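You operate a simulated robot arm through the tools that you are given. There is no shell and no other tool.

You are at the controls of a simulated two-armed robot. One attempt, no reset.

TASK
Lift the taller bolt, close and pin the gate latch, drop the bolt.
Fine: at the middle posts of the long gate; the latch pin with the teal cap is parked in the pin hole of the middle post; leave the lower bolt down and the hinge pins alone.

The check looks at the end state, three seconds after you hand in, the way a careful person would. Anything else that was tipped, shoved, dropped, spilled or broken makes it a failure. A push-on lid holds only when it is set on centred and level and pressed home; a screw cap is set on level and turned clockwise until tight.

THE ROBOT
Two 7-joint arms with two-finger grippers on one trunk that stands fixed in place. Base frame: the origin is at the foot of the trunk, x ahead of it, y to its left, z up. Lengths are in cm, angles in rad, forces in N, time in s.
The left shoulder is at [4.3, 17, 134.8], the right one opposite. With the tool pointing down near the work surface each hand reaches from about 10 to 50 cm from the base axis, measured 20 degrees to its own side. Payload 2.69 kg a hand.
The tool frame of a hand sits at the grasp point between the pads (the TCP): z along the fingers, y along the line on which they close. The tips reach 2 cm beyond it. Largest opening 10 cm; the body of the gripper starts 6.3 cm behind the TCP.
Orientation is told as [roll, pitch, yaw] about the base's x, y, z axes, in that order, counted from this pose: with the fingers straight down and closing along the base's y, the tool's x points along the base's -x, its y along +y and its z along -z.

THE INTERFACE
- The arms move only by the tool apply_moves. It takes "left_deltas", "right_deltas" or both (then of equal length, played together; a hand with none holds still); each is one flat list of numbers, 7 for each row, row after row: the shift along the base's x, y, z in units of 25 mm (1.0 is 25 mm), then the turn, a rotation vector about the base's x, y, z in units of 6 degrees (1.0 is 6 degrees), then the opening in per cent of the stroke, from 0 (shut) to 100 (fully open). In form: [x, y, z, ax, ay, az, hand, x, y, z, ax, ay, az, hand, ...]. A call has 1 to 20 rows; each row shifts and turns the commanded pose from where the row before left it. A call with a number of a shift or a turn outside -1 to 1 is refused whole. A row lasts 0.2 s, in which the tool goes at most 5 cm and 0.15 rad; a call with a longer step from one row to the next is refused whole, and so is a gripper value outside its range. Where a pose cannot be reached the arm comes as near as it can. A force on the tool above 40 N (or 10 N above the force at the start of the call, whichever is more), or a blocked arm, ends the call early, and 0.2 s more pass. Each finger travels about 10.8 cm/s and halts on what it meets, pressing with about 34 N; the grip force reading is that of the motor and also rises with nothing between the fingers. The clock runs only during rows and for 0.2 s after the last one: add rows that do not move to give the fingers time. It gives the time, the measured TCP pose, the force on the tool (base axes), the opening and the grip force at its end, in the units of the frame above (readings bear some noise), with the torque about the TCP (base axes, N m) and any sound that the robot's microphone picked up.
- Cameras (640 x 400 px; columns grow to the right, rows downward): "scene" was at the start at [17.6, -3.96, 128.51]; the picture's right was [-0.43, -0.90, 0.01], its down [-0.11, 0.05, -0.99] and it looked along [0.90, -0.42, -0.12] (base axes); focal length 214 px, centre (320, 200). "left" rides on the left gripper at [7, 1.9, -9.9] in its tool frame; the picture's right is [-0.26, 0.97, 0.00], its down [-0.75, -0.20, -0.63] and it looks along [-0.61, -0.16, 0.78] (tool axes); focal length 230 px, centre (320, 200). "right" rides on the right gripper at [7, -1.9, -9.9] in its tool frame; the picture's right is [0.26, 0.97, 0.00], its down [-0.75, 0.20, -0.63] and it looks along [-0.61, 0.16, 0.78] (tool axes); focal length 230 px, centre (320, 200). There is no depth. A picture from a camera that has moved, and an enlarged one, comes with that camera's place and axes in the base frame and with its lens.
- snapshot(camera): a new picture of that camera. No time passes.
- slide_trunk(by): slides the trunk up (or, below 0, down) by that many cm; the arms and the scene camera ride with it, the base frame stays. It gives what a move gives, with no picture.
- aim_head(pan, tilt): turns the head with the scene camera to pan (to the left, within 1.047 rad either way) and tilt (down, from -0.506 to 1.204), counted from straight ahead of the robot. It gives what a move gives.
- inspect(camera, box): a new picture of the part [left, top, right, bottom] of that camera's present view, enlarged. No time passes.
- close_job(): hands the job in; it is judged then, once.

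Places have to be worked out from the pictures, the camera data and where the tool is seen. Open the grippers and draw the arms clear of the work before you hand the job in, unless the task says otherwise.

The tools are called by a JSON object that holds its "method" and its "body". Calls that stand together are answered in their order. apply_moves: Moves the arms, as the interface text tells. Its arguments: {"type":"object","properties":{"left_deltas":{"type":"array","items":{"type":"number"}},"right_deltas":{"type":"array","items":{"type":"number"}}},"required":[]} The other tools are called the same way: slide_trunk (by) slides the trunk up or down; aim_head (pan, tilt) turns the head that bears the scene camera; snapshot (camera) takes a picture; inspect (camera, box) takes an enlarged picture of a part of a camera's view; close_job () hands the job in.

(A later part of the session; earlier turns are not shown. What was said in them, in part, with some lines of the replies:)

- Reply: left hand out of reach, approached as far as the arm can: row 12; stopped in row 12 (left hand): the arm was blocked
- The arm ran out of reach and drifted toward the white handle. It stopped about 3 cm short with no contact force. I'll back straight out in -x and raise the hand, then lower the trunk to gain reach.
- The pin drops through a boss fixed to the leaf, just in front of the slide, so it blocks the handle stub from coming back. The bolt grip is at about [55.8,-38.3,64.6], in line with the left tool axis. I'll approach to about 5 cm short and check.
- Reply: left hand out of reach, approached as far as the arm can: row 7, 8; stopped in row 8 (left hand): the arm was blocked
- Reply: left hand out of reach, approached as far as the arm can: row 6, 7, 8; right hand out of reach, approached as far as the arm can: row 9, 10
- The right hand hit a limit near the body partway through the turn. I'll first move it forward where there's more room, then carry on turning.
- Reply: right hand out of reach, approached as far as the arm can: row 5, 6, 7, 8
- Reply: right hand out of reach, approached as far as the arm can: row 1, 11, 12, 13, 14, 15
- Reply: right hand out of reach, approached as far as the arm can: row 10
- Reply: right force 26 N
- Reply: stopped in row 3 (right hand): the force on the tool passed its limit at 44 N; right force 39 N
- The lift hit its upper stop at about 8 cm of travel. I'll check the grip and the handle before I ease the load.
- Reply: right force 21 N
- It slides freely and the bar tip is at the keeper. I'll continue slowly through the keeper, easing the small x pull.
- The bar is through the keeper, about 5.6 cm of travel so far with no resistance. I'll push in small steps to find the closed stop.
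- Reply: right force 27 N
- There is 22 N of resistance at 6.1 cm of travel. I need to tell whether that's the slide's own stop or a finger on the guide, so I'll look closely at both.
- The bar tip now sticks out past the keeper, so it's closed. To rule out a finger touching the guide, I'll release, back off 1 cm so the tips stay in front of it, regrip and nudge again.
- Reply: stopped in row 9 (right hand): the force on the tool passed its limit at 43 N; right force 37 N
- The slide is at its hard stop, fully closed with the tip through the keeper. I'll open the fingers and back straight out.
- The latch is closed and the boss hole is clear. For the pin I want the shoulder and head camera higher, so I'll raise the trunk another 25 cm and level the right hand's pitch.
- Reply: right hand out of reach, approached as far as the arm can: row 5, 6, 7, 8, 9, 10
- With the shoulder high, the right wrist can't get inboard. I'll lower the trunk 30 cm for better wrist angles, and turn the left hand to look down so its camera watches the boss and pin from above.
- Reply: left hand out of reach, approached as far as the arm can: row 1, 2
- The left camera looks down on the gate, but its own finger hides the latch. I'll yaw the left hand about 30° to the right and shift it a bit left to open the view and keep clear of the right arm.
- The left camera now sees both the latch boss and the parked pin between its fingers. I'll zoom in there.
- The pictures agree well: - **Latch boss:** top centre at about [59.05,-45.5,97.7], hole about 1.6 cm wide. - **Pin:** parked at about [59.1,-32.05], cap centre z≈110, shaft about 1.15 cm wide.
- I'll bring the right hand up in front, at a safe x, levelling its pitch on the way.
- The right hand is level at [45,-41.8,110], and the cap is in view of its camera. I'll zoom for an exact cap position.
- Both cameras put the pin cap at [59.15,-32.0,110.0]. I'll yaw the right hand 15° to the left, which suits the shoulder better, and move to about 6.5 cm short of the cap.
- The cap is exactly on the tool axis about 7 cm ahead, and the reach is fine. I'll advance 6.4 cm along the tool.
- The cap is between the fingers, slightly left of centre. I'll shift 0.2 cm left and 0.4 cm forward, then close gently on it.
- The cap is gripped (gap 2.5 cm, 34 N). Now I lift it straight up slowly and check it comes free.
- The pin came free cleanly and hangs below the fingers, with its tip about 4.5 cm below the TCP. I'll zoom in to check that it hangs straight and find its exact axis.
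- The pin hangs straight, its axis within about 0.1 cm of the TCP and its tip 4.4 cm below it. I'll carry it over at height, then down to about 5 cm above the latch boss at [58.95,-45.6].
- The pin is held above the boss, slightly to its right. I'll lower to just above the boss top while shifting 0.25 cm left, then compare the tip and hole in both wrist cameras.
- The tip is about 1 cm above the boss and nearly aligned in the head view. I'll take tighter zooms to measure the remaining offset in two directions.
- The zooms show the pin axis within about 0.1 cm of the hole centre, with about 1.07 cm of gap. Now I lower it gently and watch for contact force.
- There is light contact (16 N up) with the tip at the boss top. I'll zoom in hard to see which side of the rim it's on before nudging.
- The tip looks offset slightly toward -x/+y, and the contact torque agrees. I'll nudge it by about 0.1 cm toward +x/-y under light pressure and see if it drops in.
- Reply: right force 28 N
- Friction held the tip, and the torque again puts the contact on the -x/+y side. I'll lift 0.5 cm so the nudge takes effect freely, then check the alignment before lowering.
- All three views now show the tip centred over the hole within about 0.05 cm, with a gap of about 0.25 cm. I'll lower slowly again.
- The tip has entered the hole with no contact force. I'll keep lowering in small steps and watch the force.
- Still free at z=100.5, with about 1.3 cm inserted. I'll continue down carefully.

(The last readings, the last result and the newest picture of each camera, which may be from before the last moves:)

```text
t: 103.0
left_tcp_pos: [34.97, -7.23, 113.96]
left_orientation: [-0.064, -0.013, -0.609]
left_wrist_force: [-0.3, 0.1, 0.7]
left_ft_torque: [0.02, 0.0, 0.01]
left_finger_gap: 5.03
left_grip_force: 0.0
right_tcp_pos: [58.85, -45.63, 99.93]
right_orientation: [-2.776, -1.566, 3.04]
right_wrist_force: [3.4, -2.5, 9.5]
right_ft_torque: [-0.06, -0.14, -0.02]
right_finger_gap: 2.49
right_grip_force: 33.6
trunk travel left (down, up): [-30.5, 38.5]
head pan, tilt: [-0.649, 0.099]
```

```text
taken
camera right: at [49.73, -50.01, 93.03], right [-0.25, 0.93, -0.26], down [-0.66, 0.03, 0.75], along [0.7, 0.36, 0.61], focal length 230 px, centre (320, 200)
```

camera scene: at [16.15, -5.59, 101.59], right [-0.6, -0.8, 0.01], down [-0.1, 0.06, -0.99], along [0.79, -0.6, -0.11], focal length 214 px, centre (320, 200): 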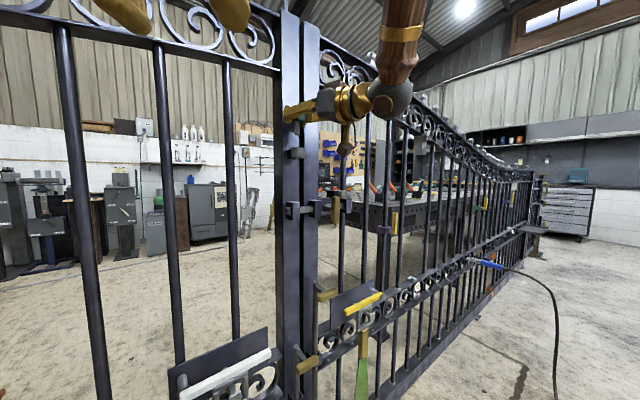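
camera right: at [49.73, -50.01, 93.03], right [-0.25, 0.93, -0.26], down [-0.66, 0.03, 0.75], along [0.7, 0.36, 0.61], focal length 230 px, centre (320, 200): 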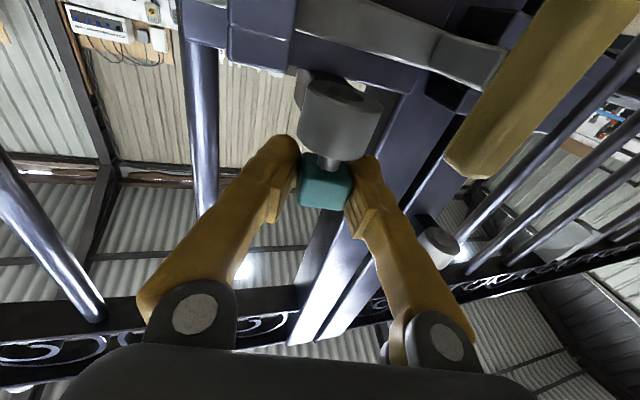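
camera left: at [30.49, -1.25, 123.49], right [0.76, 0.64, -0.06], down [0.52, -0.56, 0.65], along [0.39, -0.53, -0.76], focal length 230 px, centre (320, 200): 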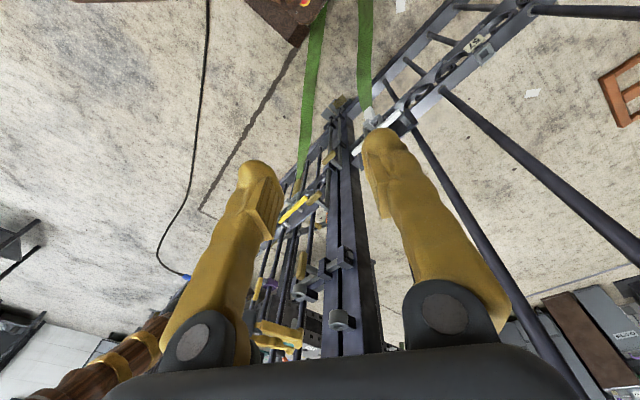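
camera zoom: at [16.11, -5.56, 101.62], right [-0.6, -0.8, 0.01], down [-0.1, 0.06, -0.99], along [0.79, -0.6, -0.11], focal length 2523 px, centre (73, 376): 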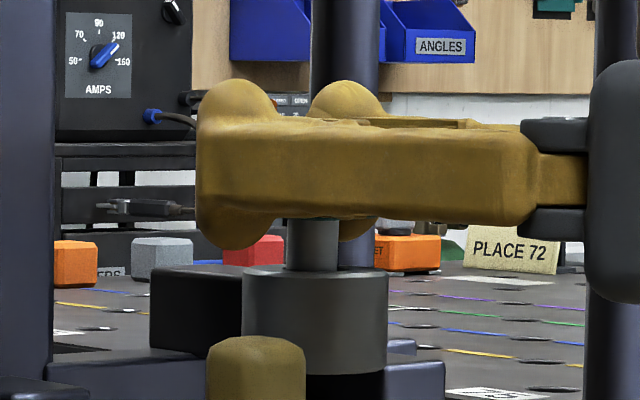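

Contact starts at z≈99.9, about the same depth above the boss as when the pin was parked. I'll press slightly to see whether it's seated or just catching.

{"method": "apply_moves", "body": {"right_deltas": [0, 0, -0.06, 0, 0, 0, 15, 0, 0, -0.06, 0, 0, 0, 15, 0, 0, 0, 0, 0, 0, 15]}}

{"method": "inspect", "body": {"camera": "right", "box": [280, 60, 400, 220]}}

{"method": "inspect", "body": {"camera": "left", "box": [285, 275, 320, 310]}}

```text
t: 103.8
left_tcp_pos: [34.76, -7.19, 114.09]
left_orientation: [-0.064, -0.013, -0.61]
left_wrist_force: [0.8, -0.8, 0.3]
left_ft_torque: [0.02, -0.04, 0.01]
left_finger_gap: 4.98
left_grip_force: 0.0
right_tcp_pos: [58.92, -45.44, 99.99]
right_orientation: [-2.779, -1.56, 3.043]
right_wrist_force: [7.8, -5.5, 28.8]
right_ft_torque: [-0.11, -0.24, -0.13]
right_finger_gap: 2.52
right_grip_force: 33.7
trunk travel left (down, up): [-30.5, 38.5]
head pan, tilt: [-0.649, 0.099]
```

```text
2.50 times, centred on (340, 140) of right
camera zoom: at [49.73, -49.93, 92.89], right [-0.25, 0.93, -0.26], down [-0.67, 0.03, 0.74], along [0.7, 0.36, 0.61], focal length 575 px, centre (270, 350)
```

zoom: 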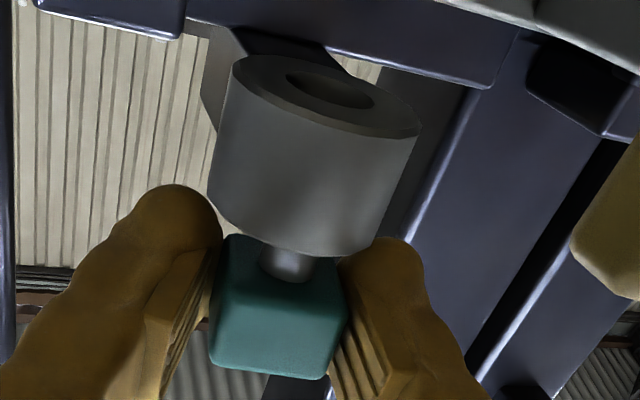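

```text
11.43 times, centred on (302, 292) of left
camera zoom: at [30.33, -1.08, 123.56], right [0.76, 0.64, -0.06], down [0.52, -0.56, 0.65], along [0.39, -0.53, -0.76], focal length 2629 px, centre (520, -857)
```

zoom: 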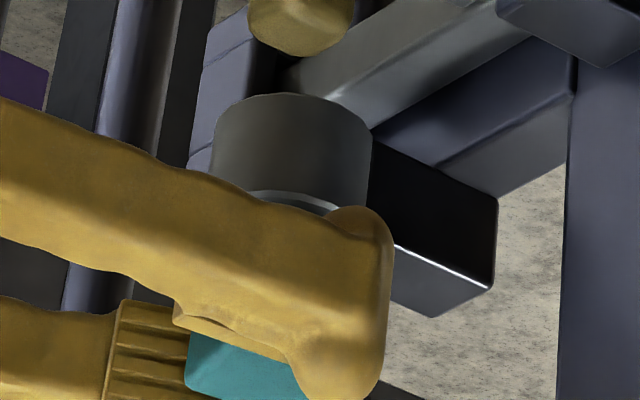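

The pin sits on a firm stop at the same depth as when parked, so it's seated in the latch boss. I'll ease off the downward load and then open the fingers gently.

{"method": "apply_moves", "body": {"right_deltas": [0, 0, 0.08, 0, 0, 0, 15, 0, 0, 0, 0, 0, 0, 28, 0, 0, 0, 0, 0, 0, 40, 0, 0, 0, 0, 0, 0, 50, 0, 0, 0, 0, 0, 0, 50]}}

{"method": "snapshot", "body": {"camera": "right"}}

{"method": "inspect", "body": {"camera": "scene", "box": [310, 150, 370, 210]}}

```text
t: 105.0
left_tcp_pos: [34.89, -7.35, 113.91]
left_orientation: [-0.061, -0.012, -0.61]
left_wrist_force: [0.2, 0.9, 0.4]
left_ft_torque: [0.0, 0.02, 0.02]
left_finger_gap: 4.99
left_grip_force: 0.1
right_tcp_pos: [58.91, -45.64, 99.65]
right_orientation: [-1.121, -1.571, 1.383]
right_wrist_force: [-0.3, -0.6, 1.1]
right_ft_torque: [0.03, -0.07, 0.03]
right_finger_gap: 4.99
right_grip_force: 0.2
trunk travel left (down, up): [-30.5, 38.5]
head pan, tilt: [-0.649, 0.099]
```

```text
taken
camera right: at [49.68, -50.04, 92.73], right [-0.25, 0.93, -0.26], down [-0.66, 0.03, 0.75], along [0.71, 0.36, 0.61], focal length 230 px, centre (320, 200)
```

right: 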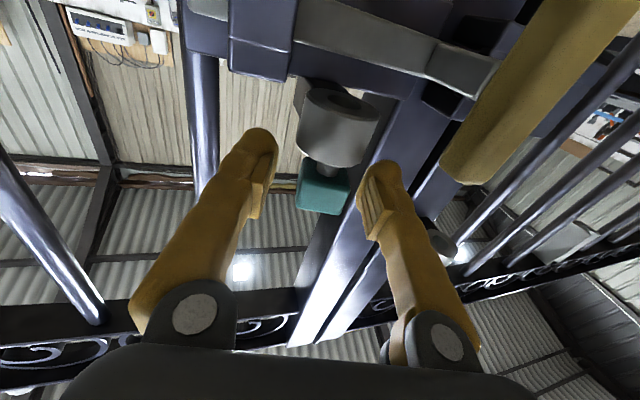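

```text
6.67 times, centred on (340, 180) of scene
camera zoom: at [16.14, -5.6, 101.6], right [-0.6, -0.8, 0.01], down [-0.1, 0.06, -0.99], along [0.79, -0.6, -0.11], focal length 1430 px, centre (187, 333)
```

zoom: 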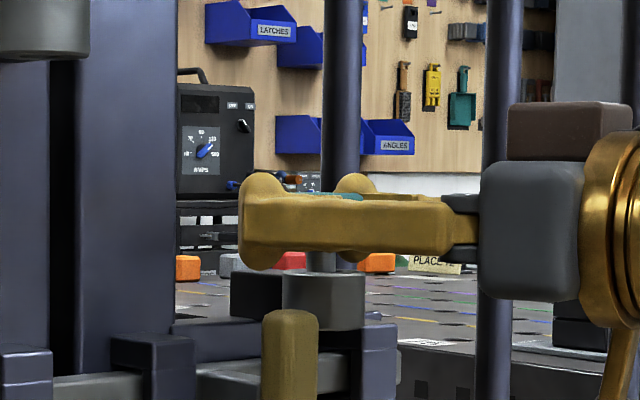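

The pin stays in the boss. I'll withdraw straight back along the tool axis and inspect the result.

{"method": "apply_moves", "body": {"right_deltas": [-0.2, -0.053, 0, 0, 0, 0, 50, -0.3, -0.08, 0, 0, 0, 0, 50, -0.5, -0.134, 0, 0, 0, 0, 50, -0.6, -0.16, 0, 0, 0, 0, 50, -0.6, -0.16, 0, 0, 0, 0, 50, -0.6, -0.16, 0, 0, 0, 0, 50, -0.6, -0.16, 0, 0, 0, 0, 50]}}

{"method": "inspect", "body": {"camera": "scene", "box": [280, 120, 380, 220]}}

{"method": "inspect", "body": {"camera": "left", "box": [275, 260, 335, 320]}}

{"method": "snapshot", "body": {"camera": "right"}}

```text
t: 106.6
left_tcp_pos: [34.94, -7.28, 113.93]
left_orientation: [-0.065, -0.011, -0.61]
left_wrist_force: [-0.2, -0.1, 0.8]
left_ft_torque: [-0.01, 0.02, 0.02]
left_finger_gap: 4.97
left_grip_force: 0.1
right_tcp_pos: [50.45, -47.91, 99.7]
right_orientation: [-2.134, -1.567, 2.397]
right_wrist_force: [0.7, 0.0, 0.0]
right_ft_torque: [-0.02, 0.01, -0.01]
right_finger_gap: 4.99
right_grip_force: 0.1
trunk travel left (down, up): [-30.5, 38.5]
head pan, tilt: [-0.649, 0.099]
```

```text
4.00 times, centred on (330, 170) of scene
camera zoom: at [16.11, -5.59, 101.6], right [-0.6, -0.8, 0.01], down [-0.1, 0.06, -0.99], along [0.79, -0.6, -0.11], focal length 858 px, centre (280, 320)
```

zoom: 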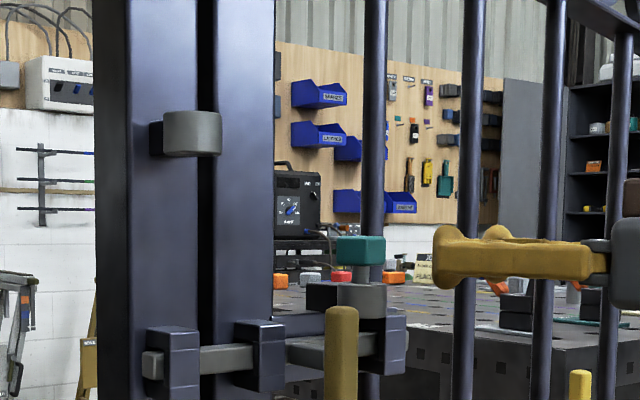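

```text
6.67 times, centred on (305, 290) of left
camera zoom: at [30.45, -1.19, 123.51], right [0.76, 0.64, -0.06], down [0.52, -0.56, 0.65], along [0.39, -0.53, -0.76], focal length 1534 px, centre (420, -400)
```

zoom: 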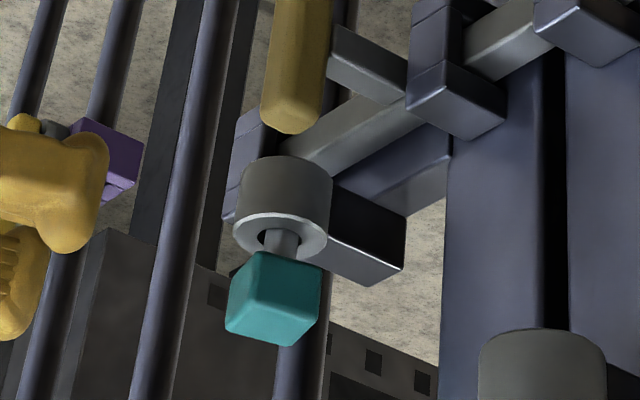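

```text
taken
camera right: at [41.24, -52.39, 92.75], right [-0.25, 0.93, -0.26], down [-0.66, 0.03, 0.75], along [0.71, 0.36, 0.61], focal length 230 px, centre (320, 200)
```

right: 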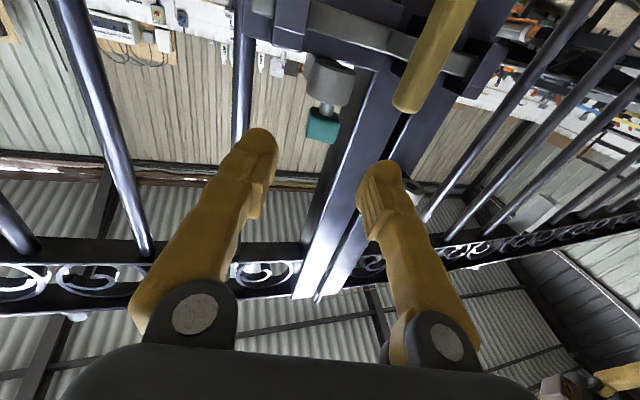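

The teal pin now stands in the latch boss with the same exposed shaft as when parked. I'll zoom from below and above to check it's upright and in to the same depth.

{"method": "inspect", "body": {"camera": "right", "box": [290, 40, 380, 150]}}

{"method": "inspect", "body": {"camera": "scene", "box": [325, 170, 365, 210]}}

{"method": "inspect", "body": {"camera": "left", "box": [290, 278, 316, 304]}}

```text
3.64 times, centred on (335, 95) of right
camera zoom: at [41.24, -52.39, 92.75], right [-0.25, 0.93, -0.26], down [-0.66, 0.03, 0.75], along [0.71, 0.36, 0.61], focal length 837 px, centre (266, 582)
```

zoom: 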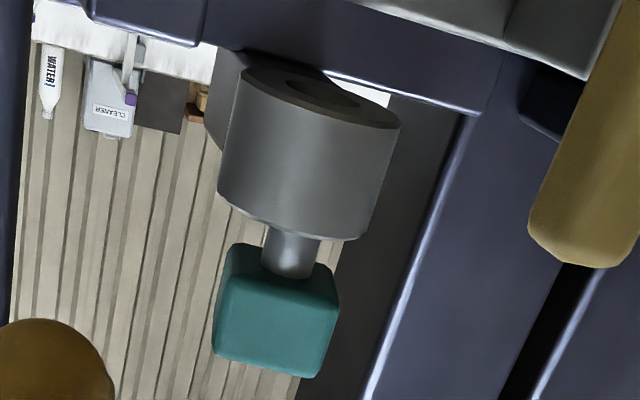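

```text
10.00 times, centred on (345, 190) of scene
camera zoom: at [16.11, -5.59, 101.6], right [-0.6, -0.8, 0.01], down [-0.1, 0.06, -0.99], along [0.79, -0.6, -0.11], focal length 2145 px, centre (70, 300)
```

zoom: 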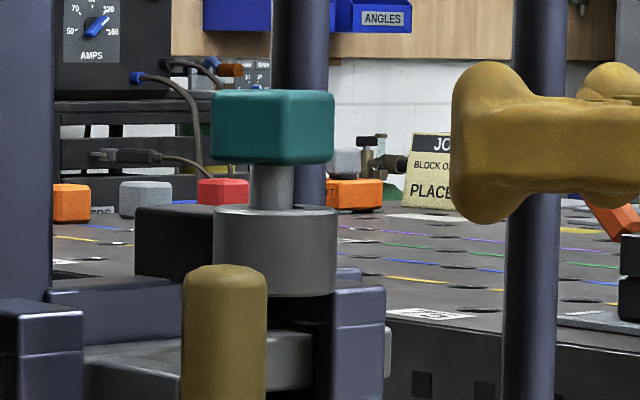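

```text
15.38 times, centred on (303, 291) of left
camera zoom: at [30.45, -1.19, 123.51], right [0.76, 0.64, -0.06], down [0.52, -0.56, 0.65], along [0.39, -0.53, -0.76], focal length 3540 px, centre (582, -1200)
```

zoom: 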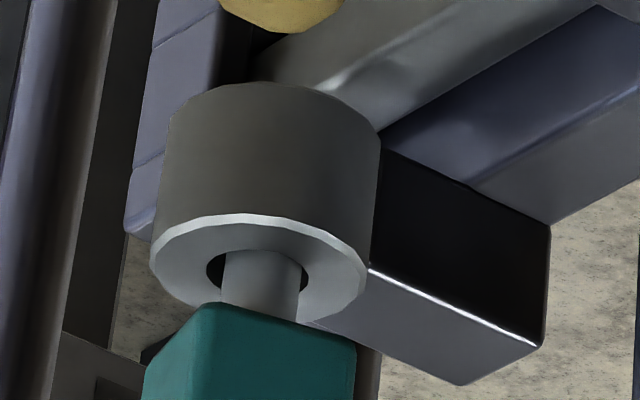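

The pin is upright and seated the same as when parked. Next is dropping the bolt: I'll back the right hand off, square its yaw and lower the trunk 20 cm to the height where the bolt was reachable.

{"method": "apply_moves", "body": {"right_deltas": [-0.5, 0.1, 0, 0, 0, -0.42, 50, -0.5, 0.2, 0, 0, 0, -0.42, 60, -0.5, 0.3, 0, 0, 0, -0.42, 70, -0.4, 0.3, -0.1, 0, 0, -0.42, 80, -0.3, 0.3, -0.1, 0, 0, -0.41, 90, 0, 0.3, -0.1, 0, 0, -0.41, 92]}}

{"method": "slide_trunk", "body": {"by": -20}}

{"method": "aim_head", "body": {"pan": -0.65, "tilt": 0.45}}

{"method": "snapshot", "body": {"camera": "scene"}}

{"method": "snapshot", "body": {"camera": "right"}}

{"method": "snapshot", "body": {"camera": "left"}}

```text
t: 108.0
left_tcp_pos: [34.91, -7.32, 113.99]
left_orientation: [-0.062, -0.011, -0.611]
left_wrist_force: [0.7, 0.1, -0.6]
left_ft_torque: [-0.02, 0.01, 0.01]
left_finger_gap: 5.0
left_grip_force: 0.0
right_tcp_pos: [44.77, -44.03, 98.99]
right_orientation: [-1.896, -1.572, 1.895]
right_wrist_force: [0.4, 0.0, -0.3]
right_ft_torque: [-0.02, 0.0, 0.0]
right_finger_gap: 9.22
right_grip_force: 0.0
trunk travel left (down, up): [-30.5, 38.5]
head pan, tilt: [-0.649, 0.099]
```

```text
t: 110.1
left_tcp_pos: [34.98, -7.36, 94.01]
left_orientation: [-0.063, -0.014, -0.609]
left_wrist_force: [0.2, -0.4, -1.3]
left_ft_torque: [0.0, -0.02, -0.06]
left_finger_gap: 4.98
left_grip_force: 0.0
right_tcp_pos: [44.75, -44.02, 79.12]
right_orientation: [-1.536, -1.57, 1.538]
right_wrist_force: [0.6, 1.1, -0.2]
right_ft_torque: [0.04, 0.0, 0.0]
right_finger_gap: 9.22
right_grip_force: 0.0
trunk travel left (down, up): [-10.5, 58.5]
head pan, tilt: [-0.649, 0.099]
```

```text
t: 111.0
left_tcp_pos: [34.82, -7.39, 93.98]
left_orientation: [-0.063, -0.012, -0.609]
left_wrist_force: [-0.2, 0.7, 0.0]
left_ft_torque: [0.0, 0.02, -0.01]
left_finger_gap: 5.01
left_grip_force: 0.1
right_tcp_pos: [44.74, -44.14, 79.1]
right_orientation: [-1.407, -1.57, 1.409]
right_wrist_force: [-0.7, 0.7, 0.1]
right_ft_torque: [0.0, -0.01, 0.02]
right_finger_gap: 9.22
right_grip_force: 0.2
trunk travel left (down, up): [-10.5, 58.5]
head pan, tilt: [-0.649, 0.45]
```

```text
taken
camera scene: at [15.72, -5.58, 78.35], right [-0.6, -0.8, 0.01], down [-0.36, 0.26, -0.89], along [0.71, -0.54, -0.45], focal length 214 px, centre (320, 200)
```

scene: 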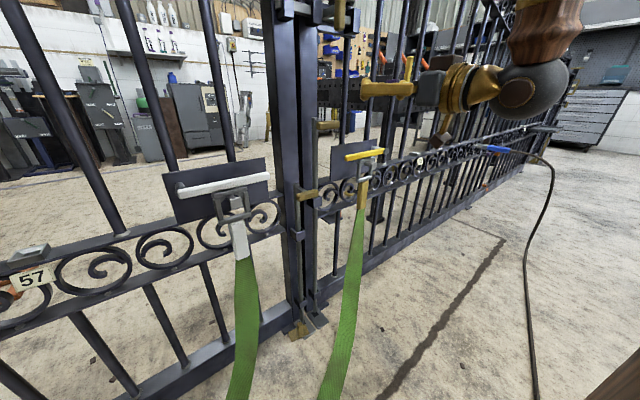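

```text
taken
camera right: at [34.74, -46.09, 72.08], right [0.0, 0.97, -0.26], down [-0.63, 0.2, 0.75], along [0.78, 0.16, 0.61], focal length 230 px, centre (320, 200)
```

right: 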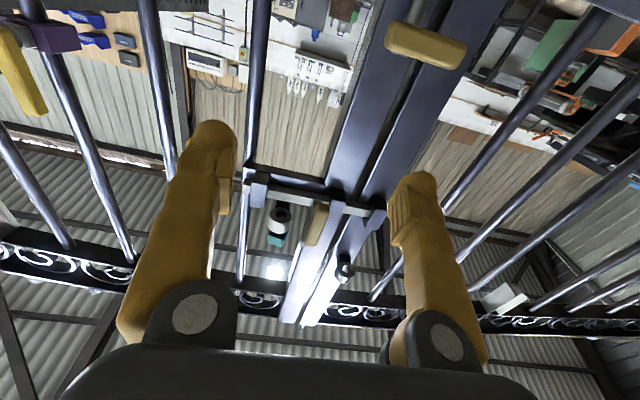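

```text
taken
camera left: at [30.44, -1.18, 103.51], right [0.76, 0.64, -0.06], down [0.52, -0.56, 0.65], along [0.39, -0.53, -0.76], focal length 230 px, centre (320, 200)
```

left: 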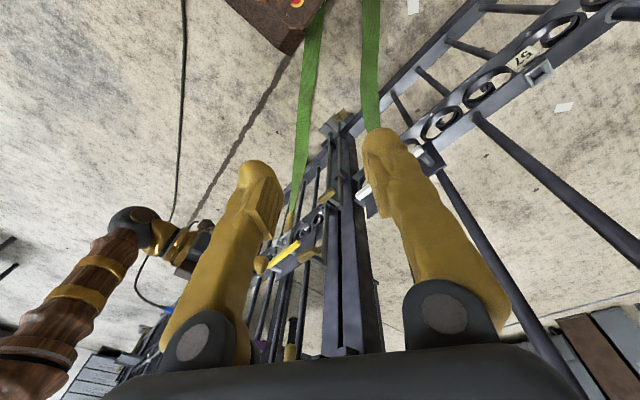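

The bolt grip is still up at about [55.6,-38.05,71.9]. I'll bring the right hand in front of it with the fingers wide.

{"method": "apply_moves", "body": {"right_deltas": [0, 0.3, -0.36, 0, 0, 0, 92, 0, 0.3, -0.36, 0, 0, 0, 92, 0, 0.3, -0.36, 0, 0, 0, 92, 0, 0.3, -0.36, 0, 0, 0, 92, 0, 0.3, -0.36, 0, 0, 0, 92, 0, 0.3, -0.36, 0, 0, 0, 92, 0, 0.3, -0.36, 0, 0, 0, 92, 0, 0.34, -0.36, 0, 0, 0, 92]}}

{"method": "inspect", "body": {"camera": "right", "box": [230, 40, 430, 200]}}

{"method": "inspect", "body": {"camera": "scene", "box": [280, 90, 440, 230]}}

```text
t: 112.8
left_tcp_pos: [34.93, -7.41, 93.93]
left_orientation: [-0.063, -0.011, -0.61]
left_wrist_force: [-0.2, 0.5, 0.0]
left_ft_torque: [0.0, -0.01, 0.03]
left_finger_gap: 5.0
left_grip_force: 0.0
right_tcp_pos: [44.73, -37.97, 71.83]
right_orientation: [-1.39, -1.57, 1.391]
right_wrist_force: [-0.1, -0.4, 0.1]
right_ft_torque: [0.0, -0.02, 0.01]
right_finger_gap: 9.22
right_grip_force: 0.0
trunk travel left (down, up): [-10.5, 58.5]
head pan, tilt: [-0.649, 0.45]
```

```text
2.50 times, centred on (330, 120) of right
camera zoom: at [34.77, -39.92, 64.91], right [0.0, 0.97, -0.26], down [-0.63, 0.2, 0.75], along [0.78, 0.16, 0.61], focal length 575 px, centre (295, 400)
```

zoom: 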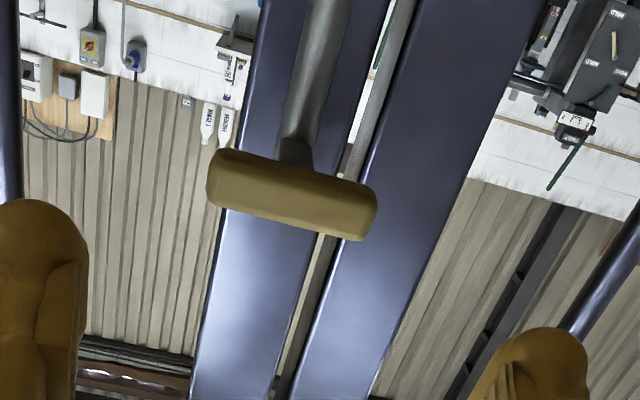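

```text
2.86 times, centred on (360, 160) of scene
camera zoom: at [15.73, -5.58, 78.34], right [-0.6, -0.8, 0.01], down [-0.36, 0.26, -0.89], along [0.71, -0.54, -0.45], focal length 613 px, centre (206, 314)
```

zoom: 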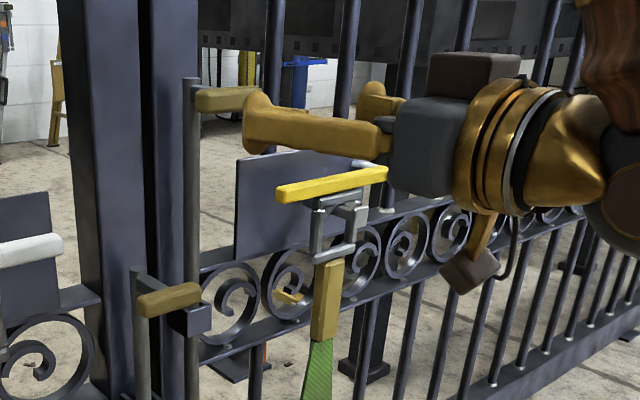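

The grip is centred at y≈-38.0, z≈72.05, right on the tool axis. I'll go in and close on it as before.

{"method": "apply_moves", "body": {"right_deltas": [0.5, 0, 0.05, 0, 0, 0, 92, 0.6, 0, 0.03, 0, 0, 0, 92, 0.6, 0, 0, 0, 0, 0, 92, 0.6, 0, 0, 0, 0, 0, 92, 0.6, 0, 0, 0, 0, 0, 92, 0.5, 0, 0, 0, 0, 0, 92, 0.5, 0, 0, 0, 0, 0, 92, 0.4, 0, 0, 0, 0, 0, 92, 0, 0, 0, 0, 0, 0, 92]}}

{"method": "snapshot", "body": {"camera": "right"}}

```text
t: 114.8
left_tcp_pos: [34.86, -7.23, 93.94]
left_orientation: [-0.063, -0.01, -0.608]
left_wrist_force: [-0.6, 0.3, -0.5]
left_ft_torque: [0.01, -0.05, 0.0]
left_finger_gap: 4.99
left_grip_force: 0.1
right_tcp_pos: [55.41, -38.13, 71.99]
right_orientation: [-1.184, -1.569, 1.186]
right_wrist_force: [0.3, 0.0, 0.7]
right_ft_torque: [0.0, -0.01, 0.01]
right_finger_gap: 9.19
right_grip_force: 0.0
trunk travel left (down, up): [-10.5, 58.5]
head pan, tilt: [-0.649, 0.45]
```

```text
taken
camera right: at [45.51, -40.06, 65.11], right [0.0, 0.97, -0.26], down [-0.63, 0.2, 0.75], along [0.78, 0.17, 0.61], focal length 230 px, centre (320, 200)
```

right: 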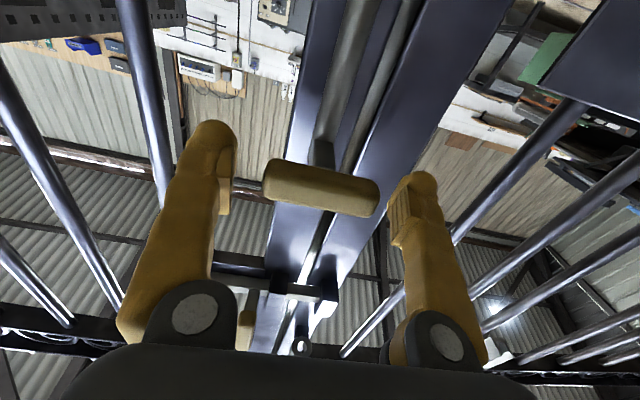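

The grip is exactly at the TCP, so I close on it.

{"method": "apply_moves", "body": {"right_deltas": [0, 0, 0, 0, 0, 0, 75, 0, 0, 0, 0, 0, 0, 60, 0, 0, 0, 0, 0, 0, 50, 0, 0, 0, 0, 0, 0, 50]}}

```text
t: 115.8
left_tcp_pos: [34.8, -7.38, 93.93]
left_orientation: [-0.063, -0.014, -0.611]
left_wrist_force: [-0.3, -0.1, -0.3]
left_ft_torque: [0.02, -0.01, 0.01]
left_finger_gap: 5.01
left_grip_force: 0.0
right_tcp_pos: [55.54, -38.05, 72.08]
right_orientation: [-1.113, -1.57, 1.118]
right_wrist_force: [-0.1, 4.1, 0.0]
right_ft_torque: [0.15, -0.06, 0.09]
right_finger_gap: 5.82
right_grip_force: 44.9
trunk travel left (down, up): [-10.5, 58.5]
head pan, tilt: [-0.649, 0.45]
```

The handle is gripped with little side load. Now I lower the bolt slowly by 3 cm and read the force.

{"method": "apply_moves", "body": {"right_deltas": [0, 0.02, -0.1, 0, 0, 0, 50, 0, 0, -0.2, 0, 0, 0, 50, 0, 0, -0.25, 0, 0, 0, 50, 0, 0, -0.25, 0, 0, 0, 50, 0, 0, -0.25, 0, 0, 0, 50, 0, 0, -0.2, 0, 0, 0, 50]}}

{"method": "snapshot", "body": {"camera": "right"}}

{"method": "inspect", "body": {"camera": "scene", "box": [280, 230, 360, 350]}}

```text
t: 117.2
left_tcp_pos: [34.91, -7.33, 94.01]
left_orientation: [-0.063, -0.011, -0.608]
left_wrist_force: [0.6, -0.3, -0.4]
left_ft_torque: [-0.03, 0.01, -0.03]
left_finger_gap: 5.03
left_grip_force: 0.0
right_tcp_pos: [55.43, -37.99, 68.71]
right_orientation: [-0.192, -1.566, 0.194]
right_wrist_force: [5.3, -3.3, -10.4]
right_ft_torque: [-0.29, 0.09, 0.13]
right_finger_gap: 5.81
right_grip_force: 45.2
trunk travel left (down, up): [-10.5, 58.5]
head pan, tilt: [-0.649, 0.45]
```

```text
taken
camera right: at [45.46, -40.0, 61.81], right [0.0, 0.97, -0.26], down [-0.63, 0.2, 0.75], along [0.78, 0.16, 0.6], focal length 230 px, centre (320, 200)
```

right: 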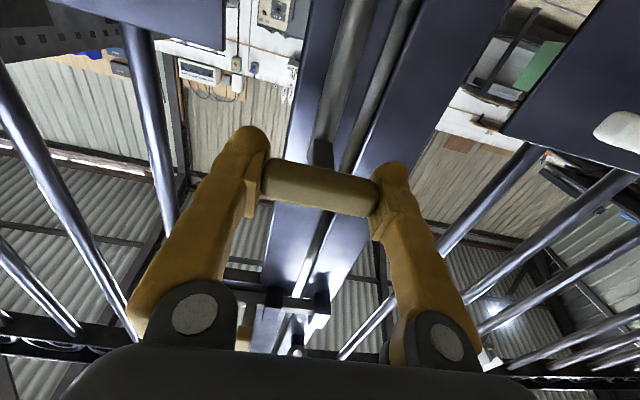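

```text
3.33 times, centred on (320, 290) of scene
camera zoom: at [15.81, -5.62, 78.32], right [-0.6, -0.8, 0.01], down [-0.36, 0.26, -0.89], along [0.71, -0.54, -0.45], focal length 715 px, centre (320, -100)
```

zoom: 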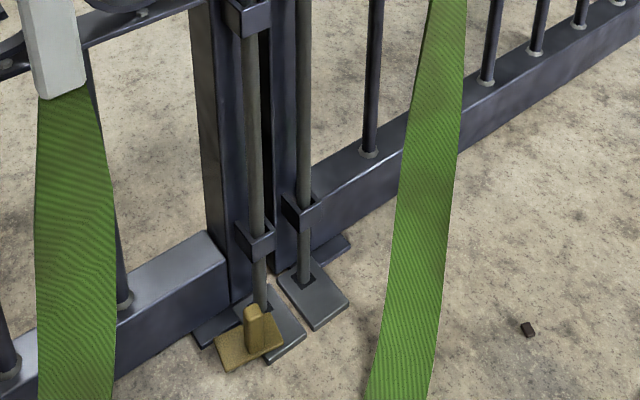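

The bolt is coming down smoothly and the tip is entering its socket. I'll continue to its original height and watch for the bottom stop.

{"method": "apply_moves", "body": {"right_deltas": [0, 0, -0.2, 0, 0, 0, 50, 0, 0, -0.25, 0, 0, 0, 50, 0, 0, -0.25, 0, 0, 0, 50, 0, 0, -0.25, 0, 0, 0, 50, 0, 0, -0.2, 0, 0, 0, 50, 0, 0, -0.15, 0, 0, 0, 50, 0, 0, -0.1, 0, 0, 0, 50, 0, 0, 0, 0, 0, 0, 50]}}

{"method": "snapshot", "body": {"camera": "right"}}

{"method": "inspect", "body": {"camera": "scene", "box": [280, 230, 360, 350]}}

```text
t: 119.0
left_tcp_pos: [34.87, -7.28, 93.96]
left_orientation: [-0.063, -0.012, -0.61]
left_wrist_force: [-0.1, 0.2, -0.1]
left_ft_torque: [-0.04, -0.01, -0.02]
left_finger_gap: 4.99
left_grip_force: 0.1
right_tcp_pos: [55.53, -38.0, 65.35]
right_orientation: [-1.043, -1.569, 1.048]
right_wrist_force: [-0.6, 4.3, -10.2]
right_ft_torque: [0.19, -0.29, -0.04]
right_finger_gap: 5.8
right_grip_force: 45.2
trunk travel left (down, up): [-10.5, 58.5]
head pan, tilt: [-0.649, 0.45]
```

```text
taken
camera right: at [45.49, -40.0, 58.37], right [0.0, 0.97, -0.26], down [-0.63, 0.2, 0.75], along [0.78, 0.16, 0.61], focal length 230 px, centre (320, 200)
```

right: 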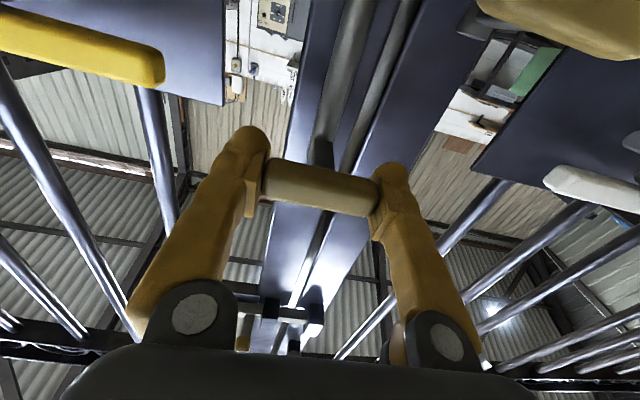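

```text
3.33 times, centred on (320, 290) of scene
camera zoom: at [15.77, -5.59, 78.33], right [-0.6, -0.8, 0.01], down [-0.36, 0.26, -0.89], along [0.71, -0.54, -0.45], focal length 715 px, centre (320, -100)
```

zoom: 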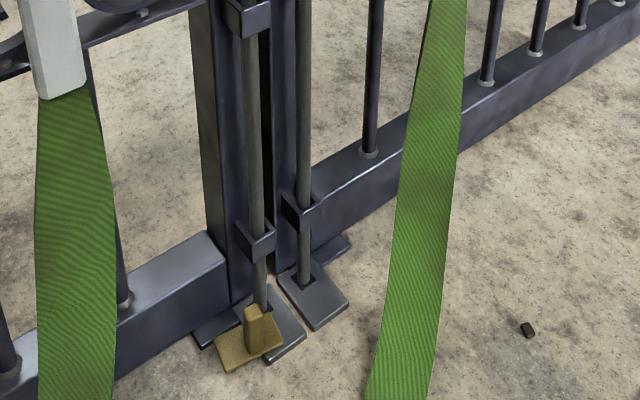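

The grip is back at about z=65.35, and my hand still carries about 10 N of the bolt's weight. I'll lower slightly more until it rests on its stop.

{"method": "apply_moves", "body": {"right_deltas": [0, 0, -0.08, 0, 0, 0, 50, 0, 0, -0.08, 0, 0, 0, 50, 0, 0, -0.08, 0, 0, 0, 50, 0, 0, 0, 0, 0, 0, 50]}}

```text
t: 120.0
left_tcp_pos: [34.76, -7.29, 94.07]
left_orientation: [-0.065, -0.016, -0.61]
left_wrist_force: [0.9, 0.2, -0.1]
left_ft_torque: [0.0, -0.03, -0.01]
left_finger_gap: 4.97
left_grip_force: 0.0
right_tcp_pos: [55.4, -38.12, 65.21]
right_orientation: [-2.743, -1.56, 2.744]
right_wrist_force: [-2.4, -1.6, 24.9]
right_ft_torque: [0.33, 0.77, 0.28]
right_finger_gap: 5.83
right_grip_force: 44.5
trunk travel left (down, up): [-10.5, 58.5]
head pan, tilt: [-0.649, 0.45]
```

The bolt is hard on its bottom stop (25 N up at z=65.2), fully dropped. I'll ease off the pressure, open the fingers and back straight out.

{"method": "apply_moves", "body": {"right_deltas": [0, 0, 0.08, 0, 0, 0, 50, 0, 0, 0, 0, 0, 0, 62, 0, 0, 0, 0, 0, 0, 75, 0, 0, 0, 0, 0, 0, 90, -0.3, 0, 0, 0, 0, 0, 92, -0.5, 0, 0, 0, 0, 0, 92, -0.6, 0, 0, 0, 0, 0, 92, -0.6, 0, 0, 0, 0, 0, 92, -0.6, 0, 0, 0, 0, 0, 92, -0.6, 0, 0, 0, 0, 0, 92]}}

{"method": "snapshot", "body": {"camera": "right"}}

{"method": "inspect", "body": {"camera": "scene", "box": [260, 90, 400, 230]}}

{"method": "inspect", "body": {"camera": "scene", "box": [280, 270, 350, 350]}}

```text
t: 122.2
left_tcp_pos: [34.84, -7.26, 93.9]
left_orientation: [-0.062, -0.012, -0.611]
left_wrist_force: [0.0, -0.6, 0.0]
left_ft_torque: [0.0, 0.01, -0.02]
left_finger_gap: 5.0
left_grip_force: 0.0
right_tcp_pos: [47.33, -37.94, 64.93]
right_orientation: [-1.054, -1.569, 1.057]
right_wrist_force: [-0.2, -0.4, -0.3]
right_ft_torque: [0.02, 0.0, -0.01]
right_finger_gap: 9.2
right_grip_force: 0.0
trunk travel left (down, up): [-10.5, 58.5]
head pan, tilt: [-0.649, 0.45]
```

```text
taken
camera right: at [37.39, -39.93, 58.02], right [0.0, 0.97, -0.26], down [-0.63, 0.2, 0.75], along [0.78, 0.17, 0.61], focal length 230 px, centre (320, 200)
```

right: 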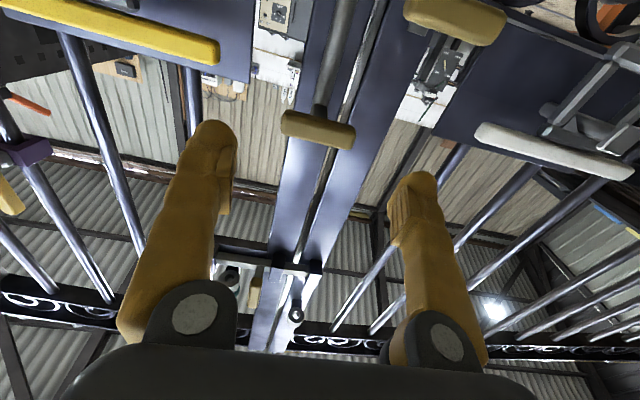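

```text
2.86 times, centred on (330, 160) of scene
camera zoom: at [15.73, -5.58, 78.34], right [-0.6, -0.8, 0.01], down [-0.36, 0.26, -0.89], along [0.71, -0.54, -0.45], focal length 613 px, centre (291, 314)
```

zoom: 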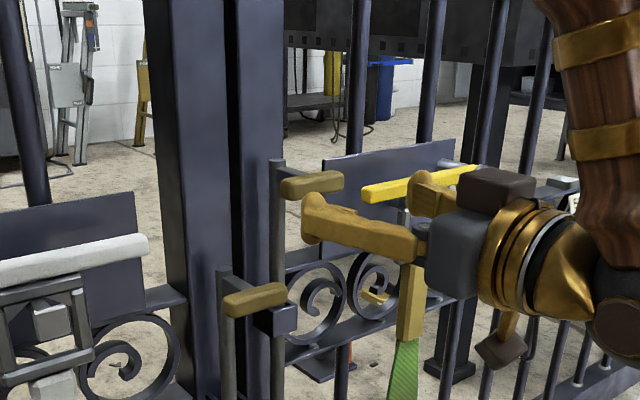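

```text
5.00 times, centred on (315, 310) of scene
camera zoom: at [15.73, -5.58, 78.34], right [-0.6, -0.8, 0.01], down [-0.36, 0.26, -0.89], along [0.71, -0.54, -0.45], focal length 1072 px, centre (345, -350)
```

zoom: 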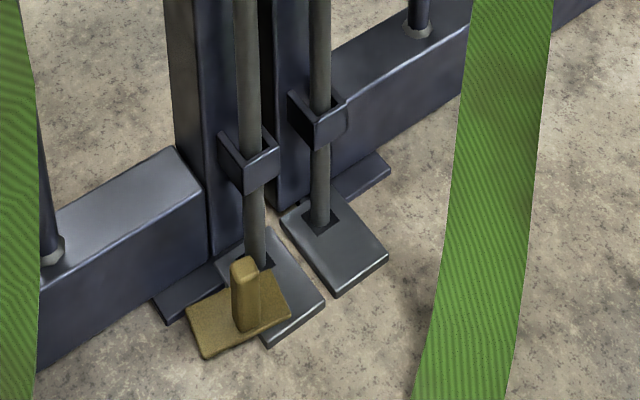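

The taller bolt is down in its socket and the lower bolt is untouched. I'll raise the trunk with both hands clear and check the latch and pin once more.

{"method": "slide_trunk", "body": {"by": 40}}

{"method": "aim_head", "body": {"pan": -0.7, "tilt": 0.4}}

{"method": "snapshot", "body": {"camera": "scene"}}

{"method": "snapshot", "body": {"camera": "left"}}

{"method": "snapshot", "body": {"camera": "right"}}

```text
t: 126.0
left_tcp_pos: [34.82, -7.36, 133.95]
left_orientation: [-0.063, -0.012, -0.611]
left_wrist_force: [1.0, -0.5, 0.5]
left_ft_torque: [0.03, -0.01, 0.02]
left_finger_gap: 5.0
left_grip_force: 0.1
right_tcp_pos: [47.46, -38.03, 105.05]
right_orientation: [-1.196, -1.568, 1.197]
right_wrist_force: [0.0, 1.3, 0.4]
right_ft_torque: [0.01, -0.02, 0.0]
right_finger_gap: 9.22
right_grip_force: 0.2
trunk travel left (down, up): [-50.5, 18.5]
head pan, tilt: [-0.649, 0.45]
```

```text
t: 126.6
left_tcp_pos: [34.97, -7.4, 133.99]
left_orientation: [-0.064, -0.012, -0.61]
left_wrist_force: [0.2, 0.7, -1.6]
left_ft_torque: [-0.04, 0.0, -0.02]
left_finger_gap: 4.97
left_grip_force: 0.0
right_tcp_pos: [47.44, -37.81, 104.95]
right_orientation: [-1.315, -1.569, 1.317]
right_wrist_force: [-0.1, 0.7, -0.3]
right_ft_torque: [0.02, 0.02, 0.0]
right_finger_gap: 9.21
right_grip_force: 0.0
trunk travel left (down, up): [-50.5, 18.5]
head pan, tilt: [-0.7, 0.4]
```

```text
taken
camera scene: at [16.19, -5.99, 118.8], right [-0.64, -0.76, 0.01], down [-0.31, 0.25, -0.92], along [0.7, -0.59, -0.4], focal length 214 px, centre (320, 200)
```

scene: 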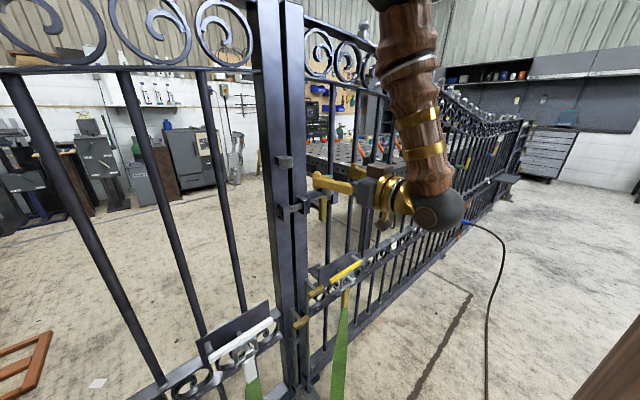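

```text
taken
camera left: at [30.5, -1.19, 143.5], right [0.76, 0.64, -0.06], down [0.52, -0.56, 0.65], along [0.39, -0.53, -0.76], focal length 230 px, centre (320, 200)
```

left: 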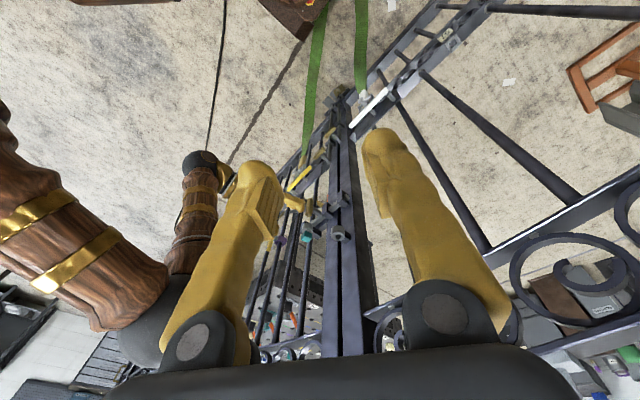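

```text
taken
camera right: at [37.48, -39.94, 98.06], right [0.0, 0.97, -0.26], down [-0.63, 0.2, 0.75], along [0.78, 0.16, 0.61], focal length 230 px, centre (320, 200)
```

right: 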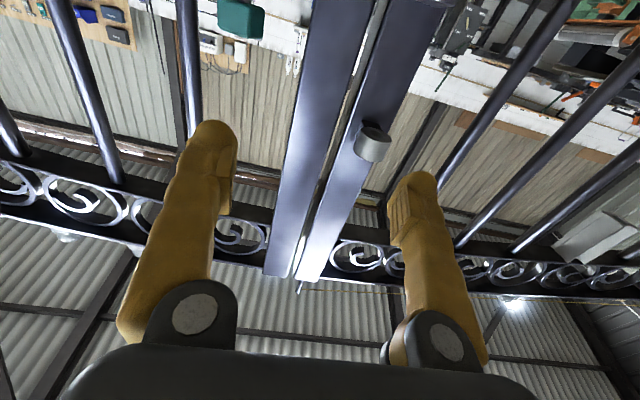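

The latch bar and teal pin are in place from this angle. I'll now draw the right arm well back, turning its hand down as it retreats, so the latch is in plain view for a last check.

{"method": "apply_moves", "body": {"right_deltas": [-0.4, -0.1, 0.1, 0, 0.5, 0, 92, -0.4, -0.1, 0.1, 0, 0.95, 0, 92, -0.4, -0.1, 0.2, 0, 0.95, 0, 92, -0.4, -0.1, 0.2, 0, 0.95, 0, 92, -0.4, -0.1, 0.2, 0, 0.95, 0, 92, -0.4, -0.1, 0.2, 0, 0.95, 0, 92, -0.4, -0.1, 0.2, 0, 0.95, 0, 92, -0.4, -0.1, 0.2, 0, 0.95, 0, 92, -0.4, -0.1, 0.2, 0, 0.95, 0, 92, -0.4, -0.1, 0.2, 0, 0.95, 0, 92, -0.4, -0.1, 0.2, 0, 0.95, 0, 92, -0.4, -0.1, 0.2, 0, 0.95, 0, 92, -0.4, -0.1, 0.2, 0, 0.95, 0, 92, -0.4, -0.1, 0.2, 0, 0.95, 0, 92, -0.3, -0.1, 0.2, 0, 0.95, 0, 92, -0.2, -0.1, 0.2, 0, 0.95, 0, 92]}}

{"method": "snapshot", "body": {"camera": "scene"}}

{"method": "snapshot", "body": {"camera": "left"}}

{"method": "snapshot", "body": {"camera": "right"}}

```text
t: 130.0
left_tcp_pos: [34.96, -7.33, 133.92]
left_orientation: [-0.062, -0.011, -0.609]
left_wrist_force: [0.8, 0.2, 0.0]
left_ft_torque: [-0.02, 0.03, 0.02]
left_finger_gap: 5.01
left_grip_force: 0.1
right_tcp_pos: [32.28, -41.89, 112.46]
right_orientation: [0.0, -0.024, 0.001]
right_wrist_force: [-1.2, 0.1, 0.1]
right_ft_torque: [-0.01, 0.02, -0.01]
right_finger_gap: 9.21
right_grip_force: 0.0
trunk travel left (down, up): [-50.5, 18.5]
head pan, tilt: [-0.7, 0.4]
```

```text
taken
camera scene: at [16.21, -5.99, 118.8], right [-0.64, -0.76, 0.01], down [-0.31, 0.25, -0.92], along [0.7, -0.59, -0.4], focal length 214 px, centre (320, 200)
```

scene: 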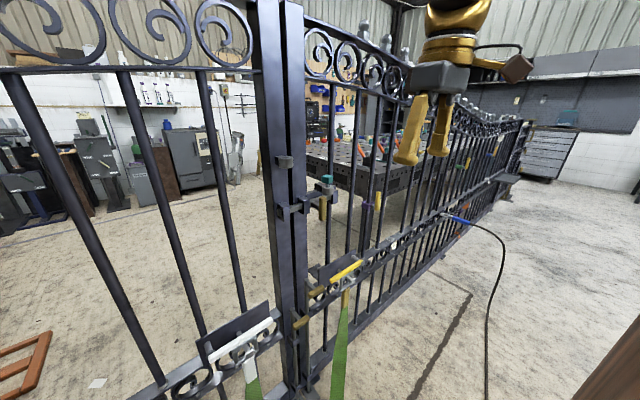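

```text
taken
camera left: at [30.54, -1.19, 143.48], right [0.76, 0.64, -0.06], down [0.52, -0.56, 0.65], along [0.39, -0.53, -0.76], focal length 230 px, centre (320, 200)
```

left: 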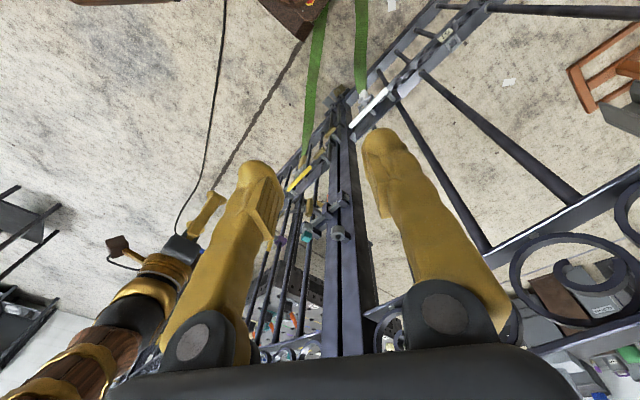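

```text
taken
camera right: at [24.93, -43.85, 122.24], right [-0.26, 0.97, 0.0], down [0.73, 0.2, 0.65], along [0.63, 0.17, -0.76], focal length 230 px, centre (320, 200)
```

right: 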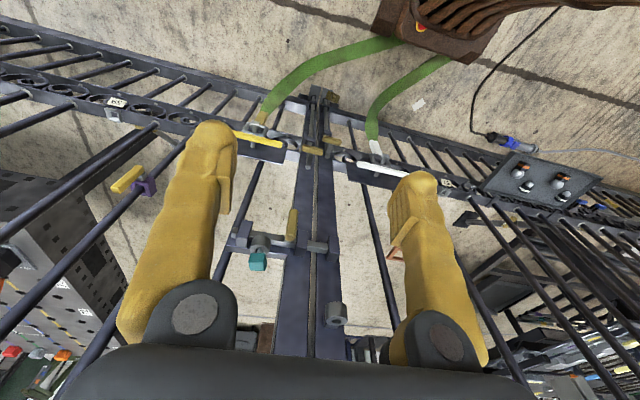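

Both arms are clear. I'll take one last close look at the latch, the pin, the bolts and the surroundings before handing in.

{"method": "inspect", "body": {"camera": "right", "box": [220, 190, 360, 340]}}

{"method": "inspect", "body": {"camera": "right", "box": [230, 80, 410, 210]}}

{"method": "inspect", "body": {"camera": "scene", "box": [260, 140, 380, 350]}}

{"method": "inspect", "body": {"camera": "left", "box": [290, 170, 360, 260]}}

```text
2.67 times, centred on (290, 265) of right
camera zoom: at [24.93, -43.85, 122.24], right [-0.26, 0.97, 0.0], down [0.73, 0.2, 0.65], along [0.63, 0.17, -0.76], focal length 614 px, centre (400, 27)
```

zoom: 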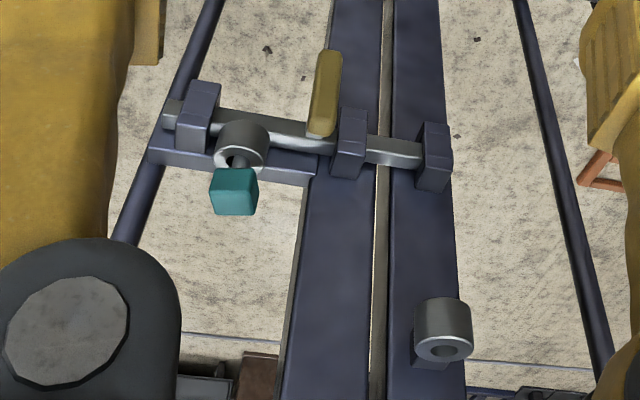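

```text
3.08 times, centred on (320, 145) of right
camera zoom: at [24.93, -43.85, 122.24], right [-0.26, 0.97, 0.0], down [0.73, 0.2, 0.65], along [0.63, 0.17, -0.76], focal length 708 px, centre (320, 369)
```

zoom: 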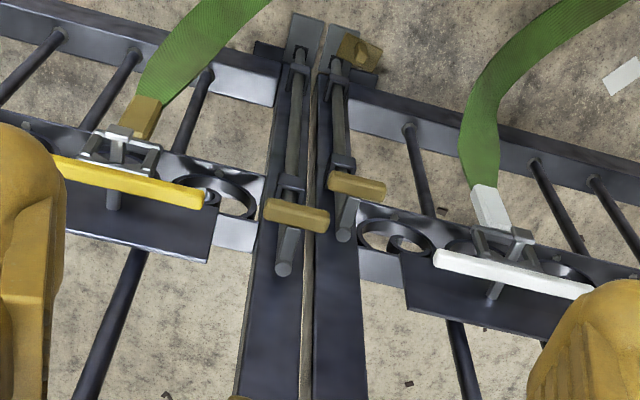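

```text
1.90 times, centred on (320, 245) of scene
camera zoom: at [16.21, -5.99, 118.8], right [-0.64, -0.76, 0.01], down [-0.31, 0.25, -0.92], along [0.7, -0.59, -0.4], focal length 408 px, centre (320, 114)
```

zoom: 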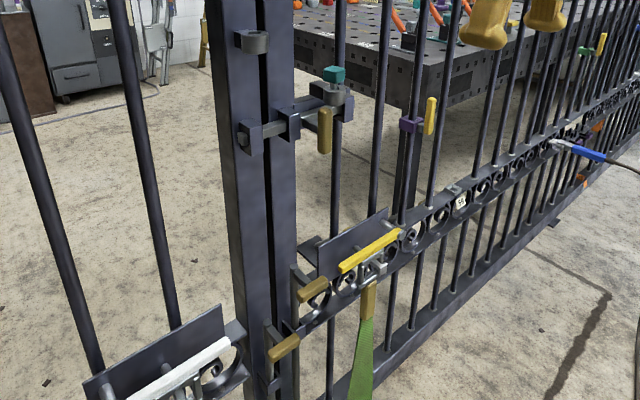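

```text
4.44 times, centred on (325, 215) of left
camera zoom: at [30.54, -1.19, 143.48], right [0.76, 0.64, -0.06], down [0.52, -0.56, 0.65], along [0.39, -0.53, -0.76], focal length 1022 px, centre (298, 133)
```

zoom: 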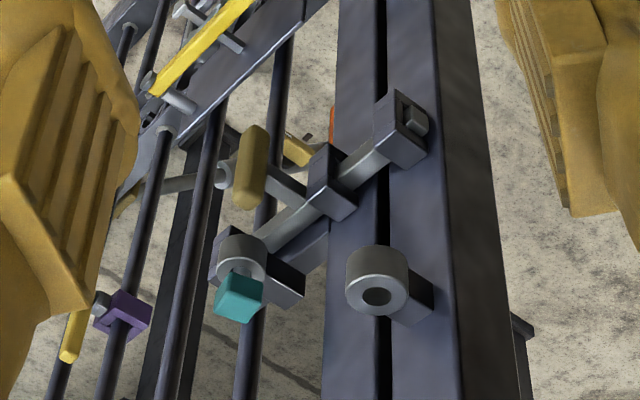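

Everything matches the task: the bar is through the keeper and the teal pin is upright in the latch boss. The taller bolt is back in its socket, and the lower bolt is untouched. I'll open both grippers fully, well clear of the gate.

{"method": "apply_moves", "body": {"left_deltas": [0, 0, 0, 0, 0, 0, 75, 0, 0, 0, 0, 0, 0, 100, 0, 0, 0, 0, 0, 0, 100], "right_deltas": [0, 0, 0, 0, 0, 0, 100, 0, 0, 0, 0, 0, 0, 100, 0, 0, 0, 0, 0, 0, 100]}}

{"method": "inspect", "body": {"camera": "scene", "box": [270, 160, 360, 240]}}

```text
t: 130.8
left_tcp_pos: [34.99, -7.32, 134.01]
left_orientation: [-0.062, -0.012, -0.61]
left_wrist_force: [-0.1, 0.9, -0.3]
left_ft_torque: [0.01, 0.0, 0.03]
left_finger_gap: 9.99
left_grip_force: 0.0
right_tcp_pos: [32.21, -41.72, 112.52]
right_orientation: [0.004, -0.025, 0.003]
right_wrist_force: [0.1, 0.1, 0.4]
right_ft_torque: [0.02, -0.01, -0.01]
right_finger_gap: 9.97
right_grip_force: 0.1
trunk travel left (down, up): [-50.5, 18.5]
head pan, tilt: [-0.7, 0.4]
```

```text
5.00 times, centred on (315, 200) of scene
camera zoom: at [16.19, -5.99, 118.81], right [-0.64, -0.76, 0.01], down [-0.31, 0.25, -0.92], along [0.7, -0.59, -0.4], focal length 1072 px, centre (345, 200)
```

zoom: 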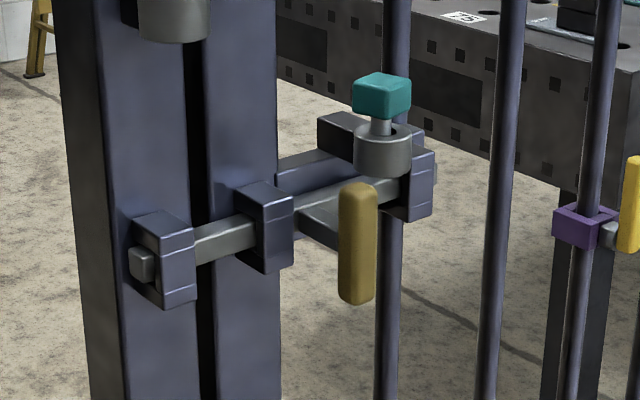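

The bar tip protrudes past the keeper, the pin sits in the latch boss, both bolts are down and both arms are clear with grippers open. I'm handing the job in.

{"method": "close_job", "body": {}}

```text
The job is handed in.
```

I closed and pinned the latch, dropped the taller bolt back into its socket, and handed the job in. I don't have the result of the check.

- **Taller bolt:** the right hand lifted it about 7 cm to its top stop, where it stayed up on its own. After the latch was pinned, I lowered it until it was hard on its bottom stop.
- **Latch:** the bar is slid fully closed against its stop, with its tip showing past the keeper on the left post.
- **Pin:** the teal-capped pin stands upright in the latch's pin hole. About 1.3 cm of shaft still shows above the hole, about as much as when it was parked. It didn't move when I pressed down with about 29 N, so I took it as fully seated.
- **Left alone:** I didn't touch the lower bolt or the hinge pins. The left hand came within about 3 cm of the white handle early on, but its force reading stayed at zero.

The left arm couldn't reach the bolt, so the right arm did all the handling and the left hand only served as a camera. Both arms are back from the gate with the grippers fully open.
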